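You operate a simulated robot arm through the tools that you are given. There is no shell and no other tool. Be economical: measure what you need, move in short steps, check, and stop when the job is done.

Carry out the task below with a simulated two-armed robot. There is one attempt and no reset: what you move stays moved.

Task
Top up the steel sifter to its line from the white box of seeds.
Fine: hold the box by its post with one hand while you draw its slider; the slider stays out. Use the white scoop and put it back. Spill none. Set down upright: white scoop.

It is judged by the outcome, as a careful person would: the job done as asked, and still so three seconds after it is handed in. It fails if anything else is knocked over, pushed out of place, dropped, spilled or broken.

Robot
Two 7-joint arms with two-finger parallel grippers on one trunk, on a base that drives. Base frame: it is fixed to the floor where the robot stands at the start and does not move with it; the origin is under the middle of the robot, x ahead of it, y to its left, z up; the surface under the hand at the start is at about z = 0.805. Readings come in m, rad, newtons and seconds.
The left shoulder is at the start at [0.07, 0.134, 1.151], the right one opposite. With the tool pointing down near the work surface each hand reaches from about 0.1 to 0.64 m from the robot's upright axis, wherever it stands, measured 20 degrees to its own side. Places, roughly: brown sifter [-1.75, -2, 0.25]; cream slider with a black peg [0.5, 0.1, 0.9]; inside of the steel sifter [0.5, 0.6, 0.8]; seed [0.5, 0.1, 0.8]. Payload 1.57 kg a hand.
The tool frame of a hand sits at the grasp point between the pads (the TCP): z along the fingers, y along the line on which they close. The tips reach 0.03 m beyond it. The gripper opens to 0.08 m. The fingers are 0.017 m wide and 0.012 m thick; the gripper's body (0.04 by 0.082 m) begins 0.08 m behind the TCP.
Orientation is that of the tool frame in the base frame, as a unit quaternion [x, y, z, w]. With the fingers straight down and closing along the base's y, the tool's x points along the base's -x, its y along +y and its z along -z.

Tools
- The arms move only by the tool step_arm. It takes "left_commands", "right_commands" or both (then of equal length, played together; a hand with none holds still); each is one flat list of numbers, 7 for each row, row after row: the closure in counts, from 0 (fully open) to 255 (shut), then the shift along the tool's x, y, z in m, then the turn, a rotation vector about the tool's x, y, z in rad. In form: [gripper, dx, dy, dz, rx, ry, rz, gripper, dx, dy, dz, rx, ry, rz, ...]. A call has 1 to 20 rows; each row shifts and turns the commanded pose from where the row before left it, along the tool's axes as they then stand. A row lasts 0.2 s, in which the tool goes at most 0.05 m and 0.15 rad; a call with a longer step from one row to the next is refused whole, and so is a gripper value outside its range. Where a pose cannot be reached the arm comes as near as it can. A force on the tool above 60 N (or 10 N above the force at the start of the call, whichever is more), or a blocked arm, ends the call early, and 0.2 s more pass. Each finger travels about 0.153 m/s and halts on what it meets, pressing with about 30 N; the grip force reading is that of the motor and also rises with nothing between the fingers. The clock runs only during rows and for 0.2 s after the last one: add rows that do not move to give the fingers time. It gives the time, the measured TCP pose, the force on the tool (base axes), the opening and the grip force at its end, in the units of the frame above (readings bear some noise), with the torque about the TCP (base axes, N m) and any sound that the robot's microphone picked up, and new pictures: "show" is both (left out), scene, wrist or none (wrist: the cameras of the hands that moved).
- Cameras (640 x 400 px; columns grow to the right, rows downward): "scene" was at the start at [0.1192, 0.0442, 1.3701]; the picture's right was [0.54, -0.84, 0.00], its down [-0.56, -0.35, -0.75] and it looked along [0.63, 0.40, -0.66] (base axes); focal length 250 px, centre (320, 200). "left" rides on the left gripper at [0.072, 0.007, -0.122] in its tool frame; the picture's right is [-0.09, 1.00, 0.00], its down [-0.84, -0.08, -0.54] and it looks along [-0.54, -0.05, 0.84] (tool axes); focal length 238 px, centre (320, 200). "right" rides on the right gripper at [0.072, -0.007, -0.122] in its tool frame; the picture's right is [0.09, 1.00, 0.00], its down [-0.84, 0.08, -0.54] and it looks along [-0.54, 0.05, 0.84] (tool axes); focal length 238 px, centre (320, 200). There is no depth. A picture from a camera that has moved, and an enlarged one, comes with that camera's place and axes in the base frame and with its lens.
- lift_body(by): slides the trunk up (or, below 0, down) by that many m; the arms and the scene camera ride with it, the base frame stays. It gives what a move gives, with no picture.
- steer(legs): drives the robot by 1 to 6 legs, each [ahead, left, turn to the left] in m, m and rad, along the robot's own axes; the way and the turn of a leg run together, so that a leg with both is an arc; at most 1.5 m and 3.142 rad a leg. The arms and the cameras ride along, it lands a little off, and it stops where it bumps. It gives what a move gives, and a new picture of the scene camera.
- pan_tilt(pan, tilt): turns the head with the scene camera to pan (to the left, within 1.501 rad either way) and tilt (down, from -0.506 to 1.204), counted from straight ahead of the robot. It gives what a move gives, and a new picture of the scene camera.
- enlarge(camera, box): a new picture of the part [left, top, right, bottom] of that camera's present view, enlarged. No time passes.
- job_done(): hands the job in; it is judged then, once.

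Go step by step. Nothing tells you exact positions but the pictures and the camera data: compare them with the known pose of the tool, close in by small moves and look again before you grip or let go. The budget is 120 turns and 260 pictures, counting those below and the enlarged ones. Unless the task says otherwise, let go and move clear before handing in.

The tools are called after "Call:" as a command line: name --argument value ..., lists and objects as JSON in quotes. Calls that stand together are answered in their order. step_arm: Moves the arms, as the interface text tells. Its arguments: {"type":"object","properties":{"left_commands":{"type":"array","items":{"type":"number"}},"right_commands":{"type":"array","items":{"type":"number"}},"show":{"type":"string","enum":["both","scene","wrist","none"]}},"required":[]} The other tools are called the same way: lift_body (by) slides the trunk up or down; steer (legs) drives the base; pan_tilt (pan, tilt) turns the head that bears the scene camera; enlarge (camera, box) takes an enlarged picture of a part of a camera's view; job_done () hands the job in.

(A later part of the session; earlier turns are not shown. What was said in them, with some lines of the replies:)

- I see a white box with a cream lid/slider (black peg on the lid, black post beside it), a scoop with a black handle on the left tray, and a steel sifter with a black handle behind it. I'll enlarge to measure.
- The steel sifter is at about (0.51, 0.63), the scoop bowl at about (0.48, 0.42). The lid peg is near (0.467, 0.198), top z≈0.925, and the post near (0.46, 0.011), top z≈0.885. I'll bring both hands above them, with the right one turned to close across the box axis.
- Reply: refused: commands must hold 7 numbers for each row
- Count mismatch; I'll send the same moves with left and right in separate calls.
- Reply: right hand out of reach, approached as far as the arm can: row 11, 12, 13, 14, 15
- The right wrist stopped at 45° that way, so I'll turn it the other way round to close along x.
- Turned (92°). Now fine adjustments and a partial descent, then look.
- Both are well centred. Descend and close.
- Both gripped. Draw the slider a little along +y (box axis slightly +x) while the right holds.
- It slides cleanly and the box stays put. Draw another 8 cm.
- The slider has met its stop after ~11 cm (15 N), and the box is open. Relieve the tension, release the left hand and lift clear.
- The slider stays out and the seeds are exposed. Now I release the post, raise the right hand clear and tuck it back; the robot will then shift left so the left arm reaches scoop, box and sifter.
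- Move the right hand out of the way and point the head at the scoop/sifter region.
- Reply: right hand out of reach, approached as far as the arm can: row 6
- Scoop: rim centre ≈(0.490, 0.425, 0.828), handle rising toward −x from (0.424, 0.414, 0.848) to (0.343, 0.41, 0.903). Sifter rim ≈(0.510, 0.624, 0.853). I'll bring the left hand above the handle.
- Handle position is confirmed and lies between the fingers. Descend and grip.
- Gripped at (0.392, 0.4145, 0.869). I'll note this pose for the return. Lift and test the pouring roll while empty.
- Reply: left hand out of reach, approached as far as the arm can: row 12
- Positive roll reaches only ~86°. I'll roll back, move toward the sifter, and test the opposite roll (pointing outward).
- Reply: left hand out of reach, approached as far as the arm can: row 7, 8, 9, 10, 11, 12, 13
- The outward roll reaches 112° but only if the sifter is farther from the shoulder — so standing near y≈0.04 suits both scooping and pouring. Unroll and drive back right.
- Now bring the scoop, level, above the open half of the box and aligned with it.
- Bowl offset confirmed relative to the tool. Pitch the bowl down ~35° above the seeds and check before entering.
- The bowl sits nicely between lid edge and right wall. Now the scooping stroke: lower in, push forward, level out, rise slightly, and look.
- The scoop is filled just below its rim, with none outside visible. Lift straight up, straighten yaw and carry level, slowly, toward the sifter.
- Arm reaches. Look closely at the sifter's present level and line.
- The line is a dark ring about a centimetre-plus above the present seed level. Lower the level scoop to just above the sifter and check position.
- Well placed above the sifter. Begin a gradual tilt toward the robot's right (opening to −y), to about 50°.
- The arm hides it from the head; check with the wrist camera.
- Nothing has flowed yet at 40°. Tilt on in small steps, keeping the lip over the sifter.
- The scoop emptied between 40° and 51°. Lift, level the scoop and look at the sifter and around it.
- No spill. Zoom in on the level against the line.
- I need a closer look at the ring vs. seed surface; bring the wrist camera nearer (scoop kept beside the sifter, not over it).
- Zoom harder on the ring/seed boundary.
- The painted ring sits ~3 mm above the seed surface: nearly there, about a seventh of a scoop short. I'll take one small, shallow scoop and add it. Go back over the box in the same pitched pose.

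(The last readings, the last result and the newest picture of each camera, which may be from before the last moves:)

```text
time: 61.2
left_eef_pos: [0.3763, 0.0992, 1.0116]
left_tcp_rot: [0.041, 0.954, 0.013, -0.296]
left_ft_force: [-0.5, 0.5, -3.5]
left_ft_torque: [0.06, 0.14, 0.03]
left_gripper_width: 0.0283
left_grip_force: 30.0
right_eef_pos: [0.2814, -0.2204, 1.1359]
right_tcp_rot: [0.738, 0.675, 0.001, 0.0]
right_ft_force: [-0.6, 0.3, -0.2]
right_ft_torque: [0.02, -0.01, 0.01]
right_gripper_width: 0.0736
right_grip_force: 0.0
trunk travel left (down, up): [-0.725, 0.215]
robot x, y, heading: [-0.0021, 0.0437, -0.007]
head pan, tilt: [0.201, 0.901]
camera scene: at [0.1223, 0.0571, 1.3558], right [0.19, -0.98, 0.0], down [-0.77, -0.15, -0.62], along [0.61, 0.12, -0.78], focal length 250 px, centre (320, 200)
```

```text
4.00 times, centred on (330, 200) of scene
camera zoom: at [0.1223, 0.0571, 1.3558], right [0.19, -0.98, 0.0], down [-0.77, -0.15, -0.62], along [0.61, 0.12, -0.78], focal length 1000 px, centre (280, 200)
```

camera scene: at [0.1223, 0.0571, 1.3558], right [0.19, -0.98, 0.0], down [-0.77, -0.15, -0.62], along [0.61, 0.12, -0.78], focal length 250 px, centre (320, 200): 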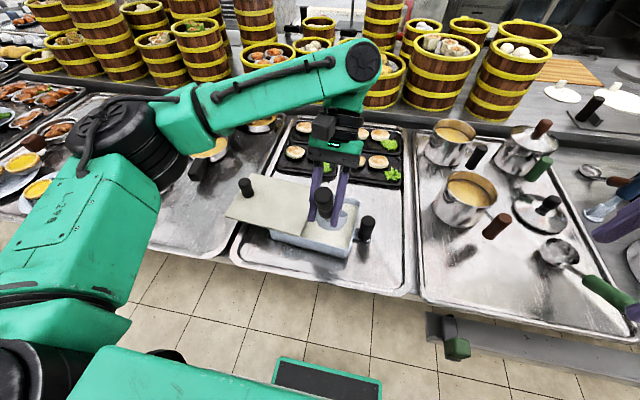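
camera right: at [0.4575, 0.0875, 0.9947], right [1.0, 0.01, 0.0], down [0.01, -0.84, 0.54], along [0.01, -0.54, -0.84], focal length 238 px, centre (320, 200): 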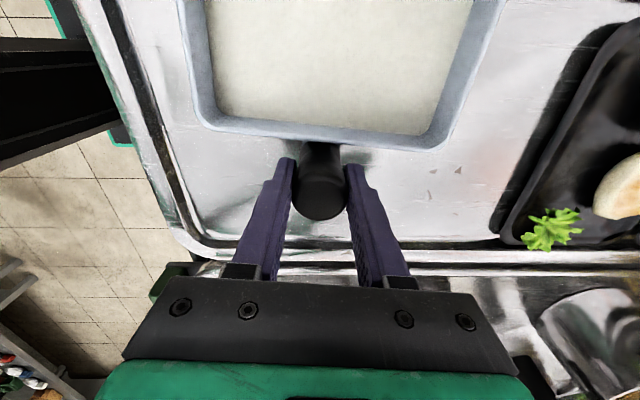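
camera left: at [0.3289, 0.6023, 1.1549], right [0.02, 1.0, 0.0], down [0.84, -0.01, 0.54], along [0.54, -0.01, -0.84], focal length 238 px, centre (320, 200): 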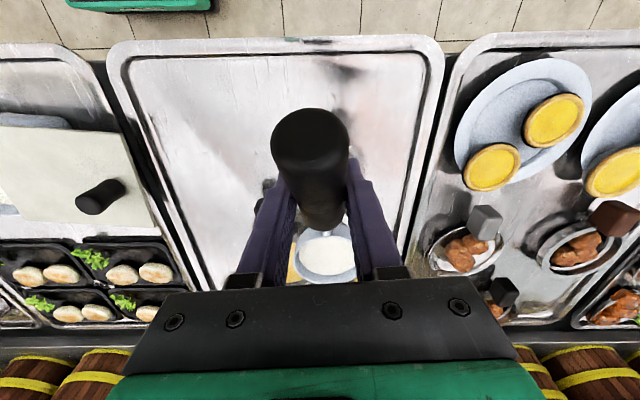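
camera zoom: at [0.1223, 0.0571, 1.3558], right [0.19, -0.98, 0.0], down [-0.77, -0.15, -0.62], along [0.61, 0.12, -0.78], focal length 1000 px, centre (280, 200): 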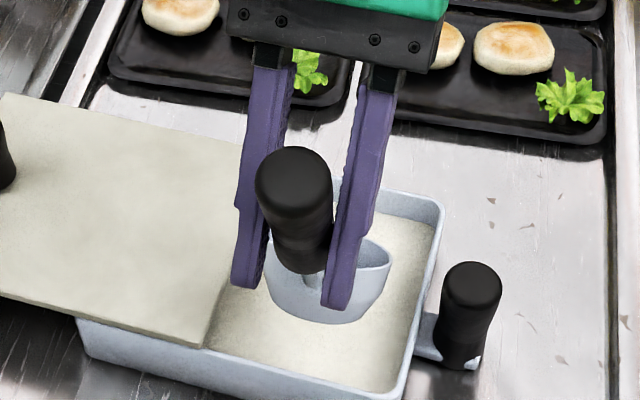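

Shallow version of the same stroke, about 1 cm higher.

Call:
step_arm --left_commands '[255, -0.0082, 0, 0.012, 0, 0, 0, 255, -0.0082, 0, 0.012, 0, 0, 0, 255, -0.0082, 0, 0.012, 0, 0, 0, 255, -0.0082, 0, 0.012, 0, 0, 0, 255, -0.0105, 0, -0.006, 0, 0, 0, 255, 0.0001, 0, 0.0084, 0, -0.15, 0, 255, 0.0045, 0, 0.0096, 0, -0.15, 0, 255, 0.0068, 0, 0.0096, 0, -0.15, 0, 255, 0.0065, 0, 0.0056, 0, -0.15, 0, 255, 0, 0, -0.01, 0, 0, 0, 255, 0, 0, -0.01, 0, 0, 0]' --show "none"

Call:
enlarge --camera "left" --box '[240, 180, 400, 290]'

```text
time: 63.6
left_eef_pos: [0.3586, 0.1013, 0.9492]
left_tcp_rot: [0.043, 0.999, -0.001, -0.001]
left_ft_force: [-0.3, -0.3, -3.7]
left_ft_torque: [0.04, 0.3, 0.02]
left_gripper_width: 0.0282
left_grip_force: 30.1
right_eef_pos: [0.2817, -0.2197, 1.1358]
right_tcp_rot: [0.738, 0.675, 0.0, 0.0]
right_ft_force: [-0.8, 0.9, 0.2]
right_ft_torque: [-0.01, 0.0, -0.02]
right_gripper_width: 0.0738
right_grip_force: 0.0
trunk travel left (down, up): [-0.725, 0.215]
robot x, y, heading: [0.0001, 0.0415, -0.001]
head pan, tilt: [0.201, 0.901]
```

```text
3.64 times, centred on (320, 235) of left
camera zoom: at [0.2885, 0.1147, 1.07], right [0.18, 0.98, 0.0], down [0.83, -0.15, 0.54], along [0.53, -0.09, -0.84], focal length 867 px, centre (320, 73)
```

zoom: 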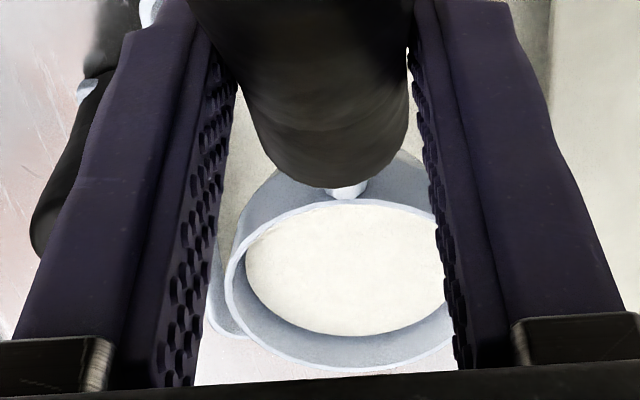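

It's again nearly full. I'll pour most of it back into the box in tiny tilt steps to leave a small amount; raise a little and tilt to 40° over the box.

Call:
step_arm --left_commands '[255, 0, 0.005, -0.015, 0, 0, 0, 255, 0, 0.003, -0.015, 0, 0, 0, 255, 0, 0, 0, -0.14, 0, 0, 255, 0, 0, 0, -0.14, 0, 0, 255, 0, 0, 0, -0.14, 0, 0, 255, 0, 0, 0, -0.14, 0, 0, 255, 0, 0, 0, -0.14, 0, 0, 255, 0, 0, 0, -0.03, 0, 0, 255, 0, 0, 0, 0, 0, 0]' --show "none"

Call:
enlarge --camera "left" --box '[240, 180, 400, 290]'

Call:
enlarge --camera "scene" --box '[270, 150, 390, 250]'

```text
time: 65.6
left_eef_pos: [0.3597, 0.1086, 0.9779]
left_tcp_rot: [0.041, 0.933, 0.357, 0.015]
left_ft_force: [1.0, -0.2, -4.9]
left_ft_torque: [-0.12, 0.31, 0.0]
left_gripper_width: 0.0281
left_grip_force: 29.3
right_eef_pos: [0.283, -0.2204, 1.1354]
right_tcp_rot: [0.739, 0.674, 0.0, 0.0]
right_ft_force: [-0.8, 0.6, 0.7]
right_ft_torque: [-0.01, -0.03, 0.04]
right_gripper_width: 0.0738
right_grip_force: 0.0
trunk travel left (down, up): [-0.725, 0.215]
robot x, y, heading: [-0.0, 0.0421, -0.006]
head pan, tilt: [0.201, 0.901]
```

```text
3.64 times, centred on (320, 235) of left
camera zoom: at [0.2817, 0.04, 1.0725], right [0.16, 0.73, 0.66], down [0.8, -0.49, 0.35], along [0.58, 0.48, -0.66], focal length 867 px, centre (320, 73)
```

zoom: 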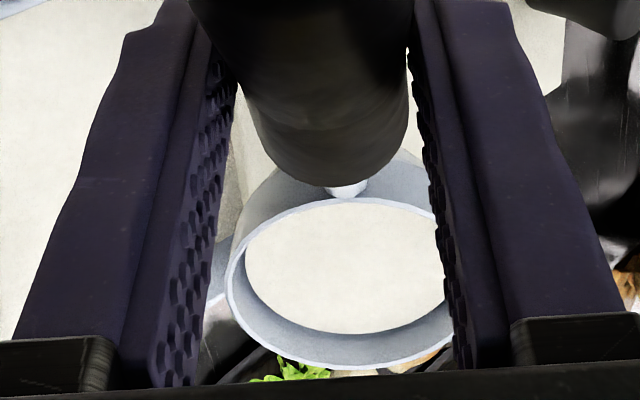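

```text
4.00 times, centred on (330, 200) of scene
camera zoom: at [0.1223, 0.0572, 1.3557], right [0.19, -0.98, 0.0], down [-0.77, -0.15, -0.62], along [0.61, 0.12, -0.78], focal length 1000 px, centre (280, 200)
```

zoom: 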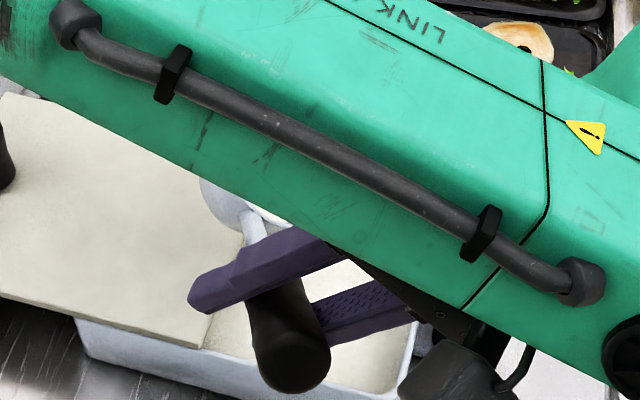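

Still holding at 42°. Now small increments.

Call:
step_arm --left_commands '[255, 0, 0, 0, -0.03, 0, 0]' --show "none"

Call:
enlarge --camera "left" --box '[240, 180, 400, 290]'

```text
time: 66.0
left_eef_pos: [0.3581, 0.1084, 0.9767]
left_tcp_rot: [0.041, 0.928, 0.371, 0.015]
left_ft_force: [-0.5, -0.1, -3.5]
left_ft_torque: [-0.12, 0.3, -0.04]
left_gripper_width: 0.0282
left_grip_force: 29.9
right_eef_pos: [0.2818, -0.2205, 1.1366]
right_tcp_rot: [0.738, 0.675, 0.0, -0.001]
right_ft_force: [-0.6, -0.8, 0.6]
right_ft_torque: [-0.02, -0.01, 0.01]
right_gripper_width: 0.0735
right_grip_force: 0.1
trunk travel left (down, up): [-0.725, 0.215]
robot x, y, heading: [0.0016, 0.0402, -0.005]
head pan, tilt: [0.201, 0.901]
```

```text
3.64 times, centred on (320, 235) of left
camera zoom: at [0.2813, 0.0366, 1.0705], right [0.15, 0.71, 0.69], down [0.8, -0.5, 0.34], along [0.58, 0.5, -0.64], focal length 867 px, centre (320, 73)
```

zoom: 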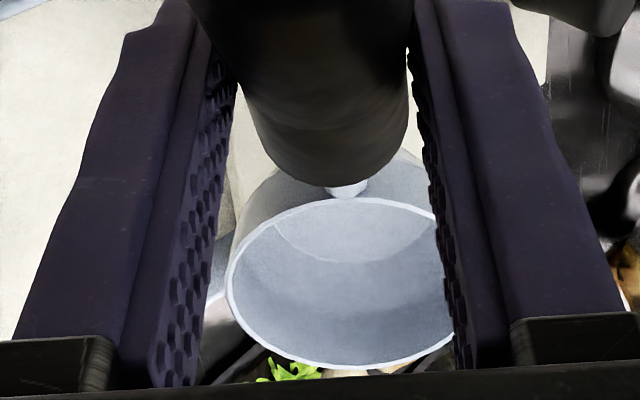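

It dumps all at once past ~43°, back into the box. Level up and check the box for spills, then try a shallower dip.

Call:
step_arm --left_commands '[255, 0, 0, 0, 0.14, 0, 0, 255, 0, 0, 0, 0.14, 0, 0, 255, 0, 0, 0, 0.14, 0, 0, 255, 0, 0, 0, 0.14, 0, 0, 255, 0, 0, 0, 0.14, 0, 0, 255, 0, 0, 0, 0.06, 0, 0, 255, -0.01, -0.004, -0.018, 0, 0, 0, 255, -0.009, -0.004, -0.016, 0, 0, 0, 255, 0, 0, 0, 0, 0.15, 0, 255, 0, 0, 0, 0, 0.15, 0, 255, 0, 0, 0, 0, 0.15, 0, 255, 0, 0, 0, 0, 0.15, 0]' --show "none"

Call:
enlarge --camera "scene" --box '[270, 150, 390, 250]'

Call:
enlarge --camera "left" --box '[220, 120, 440, 290]'

```text
time: 68.6
left_eef_pos: [0.3791, 0.0991, 1.0118]
left_tcp_rot: [0.041, 0.954, 0.013, -0.297]
left_ft_force: [0.7, 0.4, -4.2]
left_ft_torque: [-0.02, 0.14, -0.02]
left_gripper_width: 0.0285
left_grip_force: 30.2
right_eef_pos: [0.2823, -0.2211, 1.1347]
right_tcp_rot: [0.738, 0.674, -0.001, -0.001]
right_ft_force: [-0.3, -1.0, -0.8]
right_ft_torque: [0.02, 0.01, 0.0]
right_gripper_width: 0.074
right_grip_force: 0.0
trunk travel left (down, up): [-0.725, 0.215]
robot x, y, heading: [0.0009, 0.0446, -0.005]
head pan, tilt: [0.201, 0.901]
```

```text
4.00 times, centred on (330, 200) of scene
camera zoom: at [0.123, 0.0563, 1.3557], right [0.19, -0.98, 0.0], down [-0.77, -0.15, -0.62], along [0.61, 0.12, -0.78], focal length 1000 px, centre (280, 200)
```

zoom: 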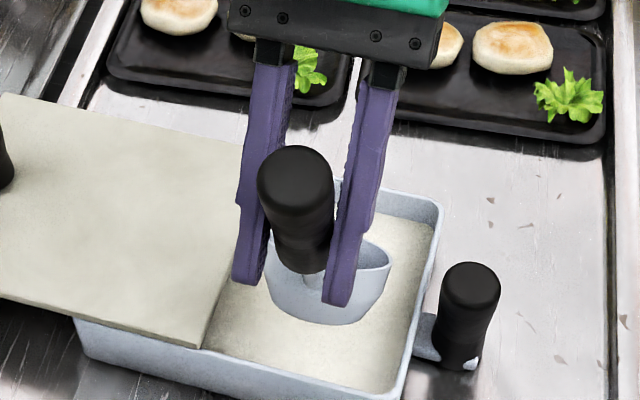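

```text
2.35 times, centred on (330, 205) of left
camera zoom: at [0.3894, 0.1052, 1.1528], right [0.16, 0.99, -0.05], down [0.99, -0.16, -0.03], along [-0.04, -0.05, -1.0], focal length 561 px, centre (296, 188)
```

zoom: 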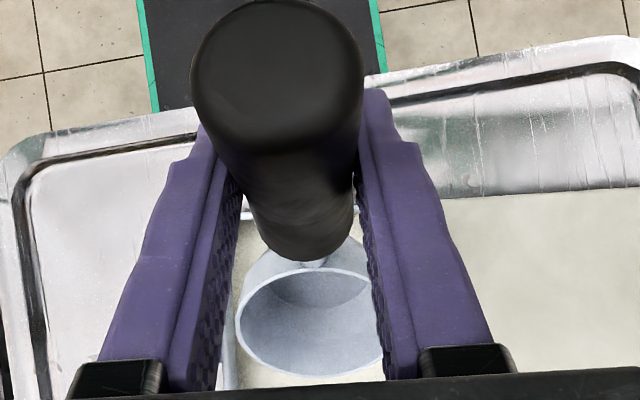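

No spill. Try a shallower dip (5 mm higher again).

Call:
step_arm --left_commands '[255, -0.0075, 0, 0.011, 0, 0, 0, 255, -0.0075, 0, 0.011, 0, 0, 0, 255, -0.0075, 0, 0.011, 0, 0, 0, 255, -0.0075, 0, 0.011, 0, 0, 0, 255, -0.0105, 0, -0.006, 0, 0, 0, 255, 0.0001, 0, 0.0084, 0, -0.15, 0, 255, 0.0045, 0, 0.0096, 0, -0.15, 0, 255, 0.0068, 0, 0.0096, 0, -0.15, 0, 255, 0.0065, 0, 0.0056, 0, -0.15, 0, 255, 0, 0, -0.01, 0, 0, 0, 255, 0, 0, -0.01, 0, 0, 0]' --show "none"

Call:
enlarge --camera "left" --box '[240, 180, 400, 290]'

```text
time: 71.0
left_eef_pos: [0.3597, 0.1003, 0.9515]
left_tcp_rot: [0.042, 0.999, 0.0, 0.0]
left_ft_force: [0.4, 0.0, -3.9]
left_ft_torque: [-0.03, 0.34, -0.03]
left_gripper_width: 0.0285
left_grip_force: 30.1
right_eef_pos: [0.2813, -0.2199, 1.1349]
right_tcp_rot: [0.738, 0.675, 0.0, 0.0]
right_ft_force: [0.0, 0.9, 1.1]
right_ft_torque: [-0.01, 0.03, -0.01]
right_gripper_width: 0.0739
right_grip_force: 0.1
trunk travel left (down, up): [-0.725, 0.215]
robot x, y, heading: [-0.0013, 0.0437, -0.009]
head pan, tilt: [0.201, 0.901]
```

```text
3.64 times, centred on (320, 235) of left
camera zoom: at [0.29, 0.1145, 1.074], right [0.18, 0.98, 0.0], down [0.83, -0.15, 0.54], along [0.53, -0.09, -0.84], focal length 867 px, centre (320, 73)
```

zoom: 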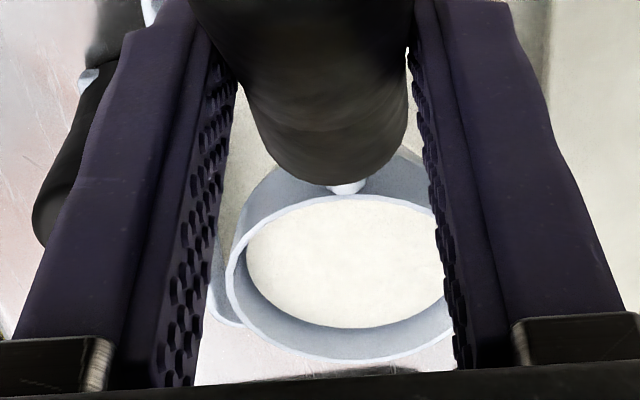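

Still a full scoopful, so dips seem to give a fixed measure. I must return this to the box anyway; while doing so I'll test whether a brief tilt pulse pours only part.

Call:
step_arm --left_commands '[255, 0, 0.005, -0.015, 0, 0, 0, 255, 0, 0.004, -0.012, 0, 0, 0, 255, 0, 0, 0, -0.14, 0, 0, 255, 0, 0, 0, -0.14, 0, 0, 255, 0, 0, 0, -0.14, 0, 0, 255, 0, 0, 0, -0.14, 0, 0, 255, 0, 0, 0, -0.14, 0, 0, 255, 0, 0, 0, -0.03, 0, 0, 255, 0, 0, 0, 0, 0, 0, 255, 0, 0, 0, -0.025, 0, 0, 255, 0, 0, 0, 0.08, 0, 0, 255, 0, 0, 0, 0.08, 0, 0]' --show "none"

Call:
enlarge --camera "left" --box '[240, 180, 400, 290]'

```text
time: 73.6
left_eef_pos: [0.3614, 0.1111, 0.9775]
left_tcp_rot: [0.041, 0.956, 0.292, 0.011]
left_ft_force: [-0.1, 0.2, -4.5]
left_ft_torque: [-0.1, 0.33, 0.05]
left_gripper_width: 0.0282
left_grip_force: 30.0
right_eef_pos: [0.283, -0.2186, 1.1358]
right_tcp_rot: [0.738, 0.674, 0.0, 0.0]
right_ft_force: [0.6, -0.3, 0.3]
right_ft_torque: [0.0, 0.0, -0.02]
right_gripper_width: 0.0736
right_grip_force: 0.1
trunk travel left (down, up): [-0.725, 0.215]
robot x, y, heading: [0.0014, 0.0455, -0.001]
head pan, tilt: [0.201, 0.901]
```

```text
3.64 times, centred on (320, 235) of left
camera zoom: at [0.2847, 0.055, 1.0834], right [0.16, 0.81, 0.56], down [0.8, -0.44, 0.4], along [0.57, 0.38, -0.73], focal length 867 px, centre (320, 73)
```

zoom: 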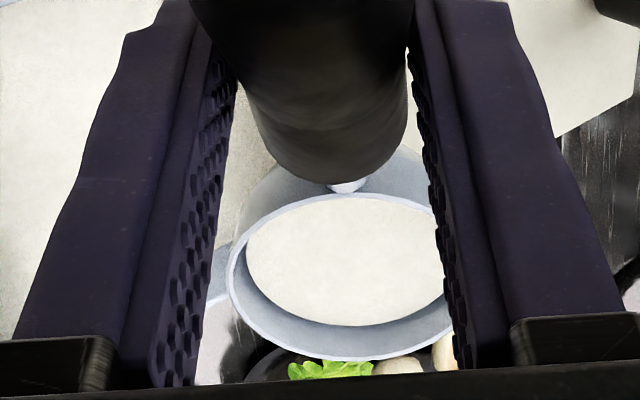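

Not exceeded. Pulse slightly further (to ~0.78 rad for one row) and back.

Call:
step_arm --left_commands '[255, 0, 0, 0, -0.105, 0, 0, 255, 0, 0, 0, 0, 0, 0, 255, 0, 0, 0, -0.075, 0, 0, 255, 0, 0, 0, 0.15, 0, 0, 255, 0, 0, 0, 0.03, 0, 0]' --show "none"

Call:
enlarge --camera "left" --box '[240, 180, 400, 290]'

```text
time: 74.8
left_eef_pos: [0.36, 0.1106, 0.978]
left_tcp_rot: [0.041, 0.955, 0.293, 0.013]
left_ft_force: [-0.9, -0.4, -4.4]
left_ft_torque: [-0.08, 0.29, -0.01]
left_gripper_width: 0.0282
left_grip_force: 30.0
right_eef_pos: [0.2822, -0.2197, 1.135]
right_tcp_rot: [0.738, 0.675, -0.001, 0.001]
right_ft_force: [-0.4, -0.4, 0.8]
right_ft_torque: [-0.02, -0.02, 0.03]
right_gripper_width: 0.074
right_grip_force: 0.1
trunk travel left (down, up): [-0.725, 0.215]
robot x, y, heading: [-0.0015, 0.0431, -0.008]
head pan, tilt: [0.201, 0.901]
```

```text
3.64 times, centred on (320, 235) of left
camera zoom: at [0.2846, 0.0547, 1.0839], right [0.16, 0.81, 0.56], down [0.8, -0.44, 0.41], along [0.57, 0.38, -0.72], focal length 867 px, centre (320, 73)
```

zoom: 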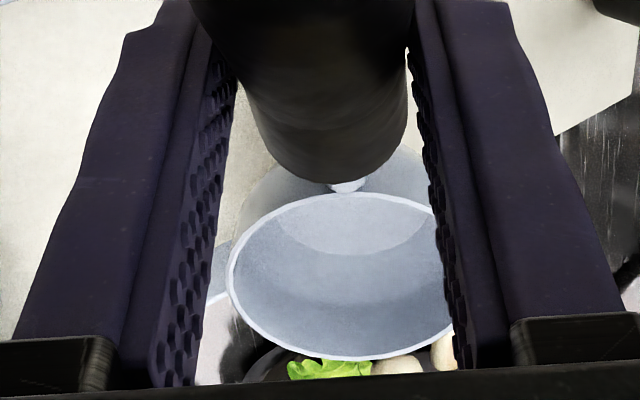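

The scoop delivers a fixed measure, all or nothing; a second one would rise ~2 cm, above the rim, so one scoop is the right fill. The sifter is at its line within a couple of mm. Now level the scoop and carry it back above its original place.

Call:
step_arm --left_commands '[255, 0, 0, 0, 0.149, 0, 0, 255, 0, 0, 0, 0.149, 0, 0, 255, 0, 0, 0, 0.149, 0, 0, 255, 0, 0, 0, 0.148, 0, 0, 255, 0, 0, -0.031, 0, 0, 0, 255, 0, 0, -0.031, 0, 0, 0, 255, 0, 0, 0, 0, 0, -0.08, 255, 0, 0, 0, 0, 0, -0.08, 255, -0.0069, 0.0376, 0, 0, 0, 0, 255, -0.0069, 0.0376, 0, 0, 0, 0, 255, -0.0069, 0.0376, 0, 0, 0, 0, 255, -0.0069, 0.0376, 0, 0, 0, 0, 255, -0.0069, 0.0376, 0, 0, 0, 0, 255, -0.0069, 0.0376, 0, 0, 0, 0, 255, -0.0069, 0.0376, 0, 0, 0, 0, 255, -0.0069, 0.0376, 0, 0, 0, 0, 255, 0, 0, 0.04, 0, 0, 0, 255, 0, 0, 0.04, 0, 0, 0]' --show "none"

Call:
pan_tilt --pan 0.567 --tilt 0.723

Call:
enlarge --camera "scene" --box '[180, 120, 400, 270]'

```text
time: 78.6
left_eef_pos: [0.3945, 0.4158, 0.9588]
left_tcp_rot: [-0.036, 0.999, 0.0, 0.0]
left_ft_force: [-0.6, 0.1, -4.4]
left_ft_torque: [-0.01, 0.34, 0.06]
left_gripper_width: 0.0282
left_grip_force: 29.9
right_eef_pos: [0.2809, -0.2184, 1.137]
right_tcp_rot: [0.738, 0.675, 0.0, 0.0]
right_ft_force: [0.4, -0.3, -0.5]
right_ft_torque: [0.0, 0.01, 0.01]
right_gripper_width: 0.0736
right_grip_force: 0.0
trunk travel left (down, up): [-0.725, 0.215]
robot x, y, heading: [-0.0033, 0.047, -0.005]
head pan, tilt: [0.201, 0.901]
```

```text
time: 79.4
left_eef_pos: [0.3935, 0.4144, 0.9598]
left_tcp_rot: [-0.038, 0.999, -0.001, -0.001]
left_ft_force: [0.2, -1.4, -4.1]
left_ft_torque: [-0.07, 0.31, -0.05]
left_gripper_width: 0.0281
left_grip_force: 29.5
right_eef_pos: [0.2818, -0.2182, 1.1353]
right_tcp_rot: [0.738, 0.675, 0.0, 0.0]
right_ft_force: [-0.5, -0.7, 0.2]
right_ft_torque: [0.01, 0.0, -0.01]
right_gripper_width: 0.0737
right_grip_force: 0.1
trunk travel left (down, up): [-0.725, 0.215]
robot x, y, heading: [-0.0019, 0.0454, -0.005]
head pan, tilt: [0.567, 0.723]
camera scene: at [0.1193, 0.0875, 1.3699], right [0.53, -0.85, 0.0], down [-0.56, -0.35, -0.75], along [0.63, 0.4, -0.66], focal length 250 px, centre (320, 200)
```

scene: 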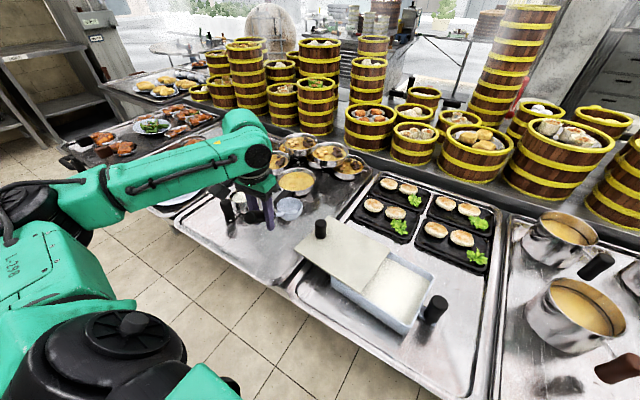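

```text
2.67 times, centred on (290, 195) of scene
camera zoom: at [0.1193, 0.0875, 1.3699], right [0.53, -0.85, 0.0], down [-0.56, -0.35, -0.75], along [0.63, 0.4, -0.66], focal length 667 px, centre (400, 213)
```

zoom: 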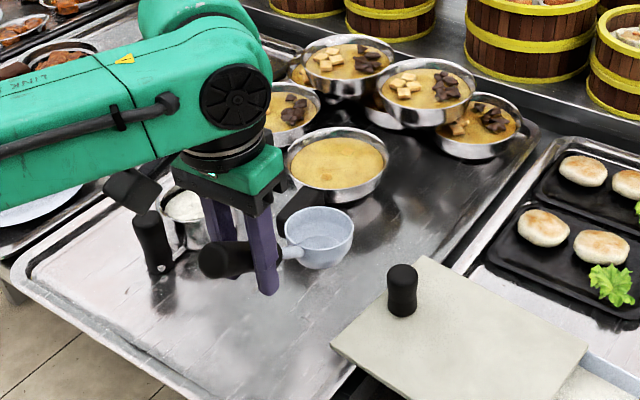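

Directly above its place with a clear tray. Lower to the recorded height, gently at the end.

Call:
step_arm --left_commands '[255, 0.001, 0, 0.03, 0, 0, 0, 255, 0, 0, 0.03, 0, 0, 0, 255, 0, 0, 0.02, 0, 0, 0, 255, 0, 0, 0.005, 0, 0, 0, 255, 0, 0, 0.004, 0, 0, 0, 255, 0, 0, 0, 0, 0, 0]' --show "none"

Call:
enlarge --camera "scene" --box '[220, 170, 340, 250]'

```text
time: 80.8
left_eef_pos: [0.3901, 0.4138, 0.8745]
left_tcp_rot: [-0.038, 0.999, 0.002, 0.001]
left_ft_force: [-6.7, 2.0, 13.9]
left_ft_torque: [0.19, -0.74, 0.23]
left_gripper_width: 0.0282
left_grip_force: 30.1
right_eef_pos: [0.2775, -0.2214, 1.1346]
right_tcp_rot: [0.738, 0.675, 0.001, 0.0]
right_ft_force: [0.9, 0.6, 0.0]
right_ft_torque: [0.0, 0.03, 0.01]
right_gripper_width: 0.0739
right_grip_force: 0.1
trunk travel left (down, up): [-0.725, 0.215]
robot x, y, heading: [0.0002, 0.0446, -0.007]
head pan, tilt: [0.567, 0.723]
```

```text
5.00 times, centred on (280, 210) of scene
camera zoom: at [0.1146, 0.0857, 1.3705], right [0.53, -0.85, 0.0], down [-0.56, -0.35, -0.75], along [0.64, 0.4, -0.66], focal length 1250 px, centre (520, 150)
```

zoom: 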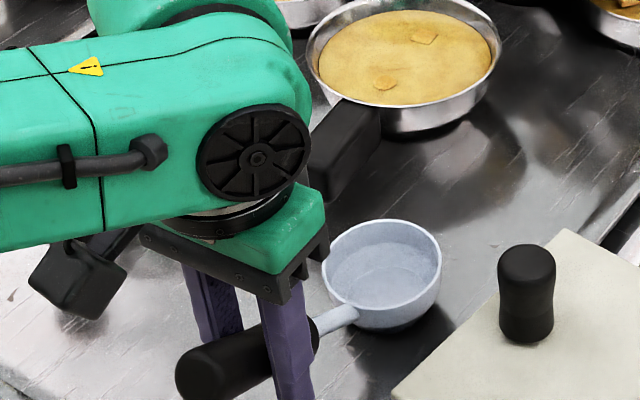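

It touches down (14 N) ~5 mm high at the handle — tiny slip, nearly flat. Ease off the force, open slowly, then raise straight up.

Call:
step_arm --left_commands '[255, 0, 0, -0.002, 0, 0, 0, 255, 0, 0, -0.001, 0, 0, 0, 150, 0, 0, 0, 0, 0, 0, 110, 0, 0, 0, 0, 0, 0, 70, 0, 0, 0, 0, 0, 0, 30, 0, 0, 0, 0, 0, 0, 30, 0, 0, 0, 0, 0, 0]' --show "wrist"

Call:
enlarge --camera "scene" --box '[220, 170, 340, 250]'

```text
time: 82.4
left_eef_pos: [0.3927, 0.4146, 0.8753]
left_tcp_rot: [-0.038, 0.999, 0.0, -0.001]
left_ft_force: [-0.3, 0.6, -0.7]
left_ft_torque: [-0.01, 0.03, 0.0]
left_gripper_width: 0.0707
left_grip_force: 0.1
right_eef_pos: [0.2809, -0.2188, 1.1368]
right_tcp_rot: [0.738, 0.675, 0.0, 0.0]
right_ft_force: [0.3, -0.9, 0.1]
right_ft_torque: [0.01, 0.03, -0.01]
right_gripper_width: 0.0738
right_grip_force: 0.0
trunk travel left (down, up): [-0.725, 0.215]
robot x, y, heading: [-0.0002, 0.0421, -0.005]
head pan, tilt: [0.567, 0.723]
camera left: at [0.321, 0.4164, 0.9976], right [0.02, 1.0, 0.0], down [0.84, -0.01, 0.54], along [0.54, -0.01, -0.84], focal length 238 px, centre (320, 200)
```

left: 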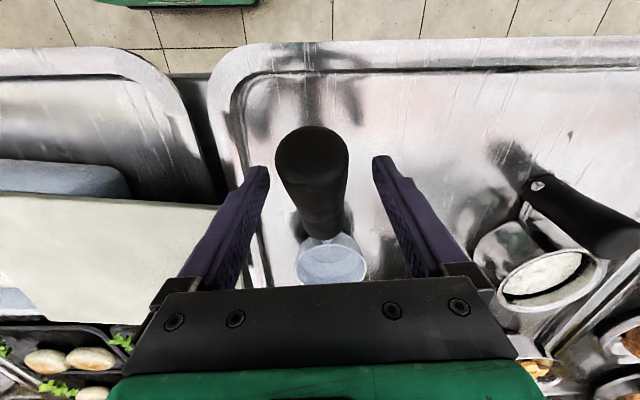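

```text
5.00 times, centred on (280, 210) of scene
camera zoom: at [0.1187, 0.0871, 1.3701], right [0.53, -0.85, 0.0], down [-0.56, -0.35, -0.75], along [0.63, 0.4, -0.66], focal length 1250 px, centre (520, 150)
```

zoom: 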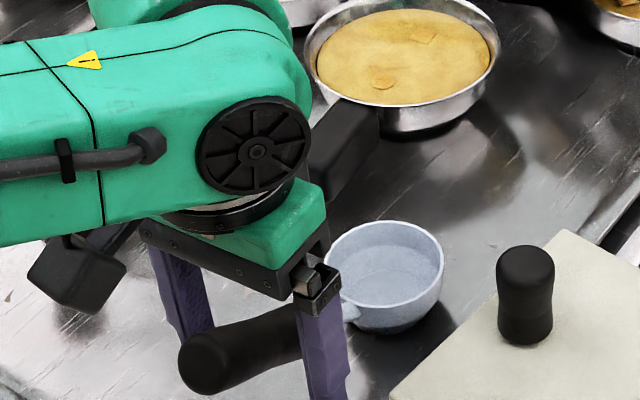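

Released. Raise the hand straight up and back, then inspect the scoop.

Call:
step_arm --left_commands '[0, 0, 0, -0.02, 0, 0, 0, 0, 0, 0, -0.04, 0, 0, 0, 0, 0, 0, -0.045, 0, 0, 0, 0, 0, 0, -0.045, 0, 0, 0, 0, 0, 0.03, -0.03, 0, 0, 0]' --show "wrist"

Call:
enlarge --camera "scene" --box '[220, 170, 340, 250]'

Call:
enlarge --camera "left" --box '[240, 100, 400, 220]'

```text
time: 83.6
left_eef_pos: [0.3894, 0.4428, 1.0564]
left_tcp_rot: [-0.036, 0.999, 0.0, -0.001]
left_ft_force: [-0.9, -0.2, -0.8]
left_ft_torque: [0.0, 0.03, 0.02]
left_gripper_width: 0.0801
left_grip_force: 0.1
right_eef_pos: [0.2826, -0.2191, 1.136]
right_tcp_rot: [0.738, 0.675, 0.0, 0.0]
right_ft_force: [0.0, 0.0, 0.5]
right_ft_torque: [0.0, 0.0, 0.01]
right_gripper_width: 0.0738
right_grip_force: 0.1
trunk travel left (down, up): [-0.725, 0.215]
robot x, y, heading: [0.0004, 0.044, -0.007]
head pan, tilt: [0.567, 0.723]
camera left: at [0.318, 0.4457, 1.1781], right [0.02, 1.0, 0.0], down [0.84, -0.02, 0.54], along [0.54, -0.01, -0.84], focal length 238 px, centre (320, 200)
```

left: 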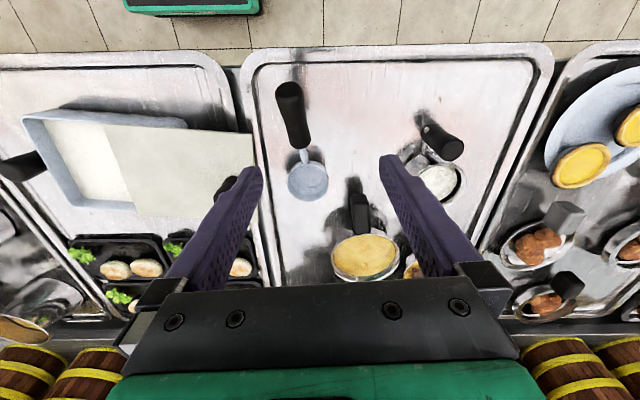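

```text
5.00 times, centred on (280, 210) of scene
camera zoom: at [0.118, 0.0878, 1.3701], right [0.53, -0.85, 0.0], down [-0.56, -0.35, -0.75], along [0.64, 0.4, -0.66], focal length 1250 px, centre (520, 150)
```

zoom: 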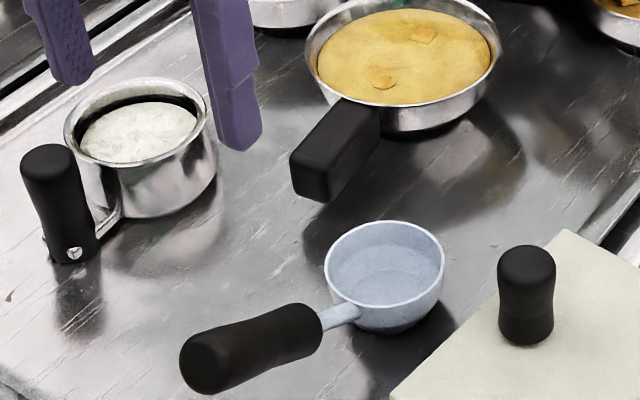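

```text
3.33 times, centred on (320, 160) of left
camera zoom: at [0.318, 0.4457, 1.1781], right [0.02, 1.0, 0.0], down [0.84, -0.02, 0.54], along [0.54, -0.01, -0.84], focal length 794 px, centre (320, 333)
```

zoom: 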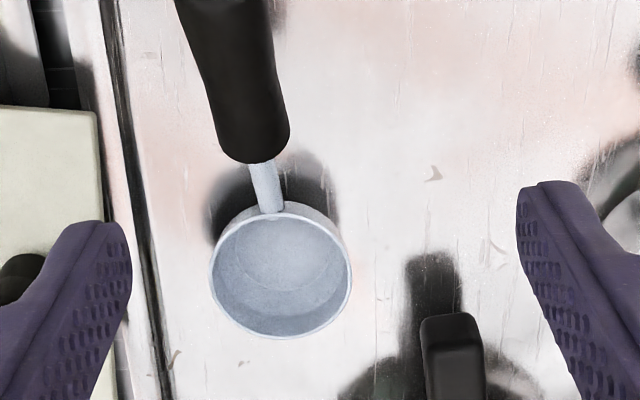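

The scoop stands upright in its place, the slider is still out, nothing is spilled, and the sifter is filled about to its ring. Both hands are clear, so I hand in.

Call:
job_done

```text
The job is handed in.
```

The steel sifter is topped up to about 3 mm below its line, and I've handed the job in. It took one full scoop of seeds. The scoop only takes and tips a full measure, and by my estimate a second one would have overflowed the sifter.

- **Slider:** I held the box by its post while drawing the slider, and it is still out.
- **Scoop:** the white scoop is back upright, about 1 cm from where it started.
- **Spills:** I saw none. I tipped two extra scoopfuls back into the box while trying to get a smaller amount.
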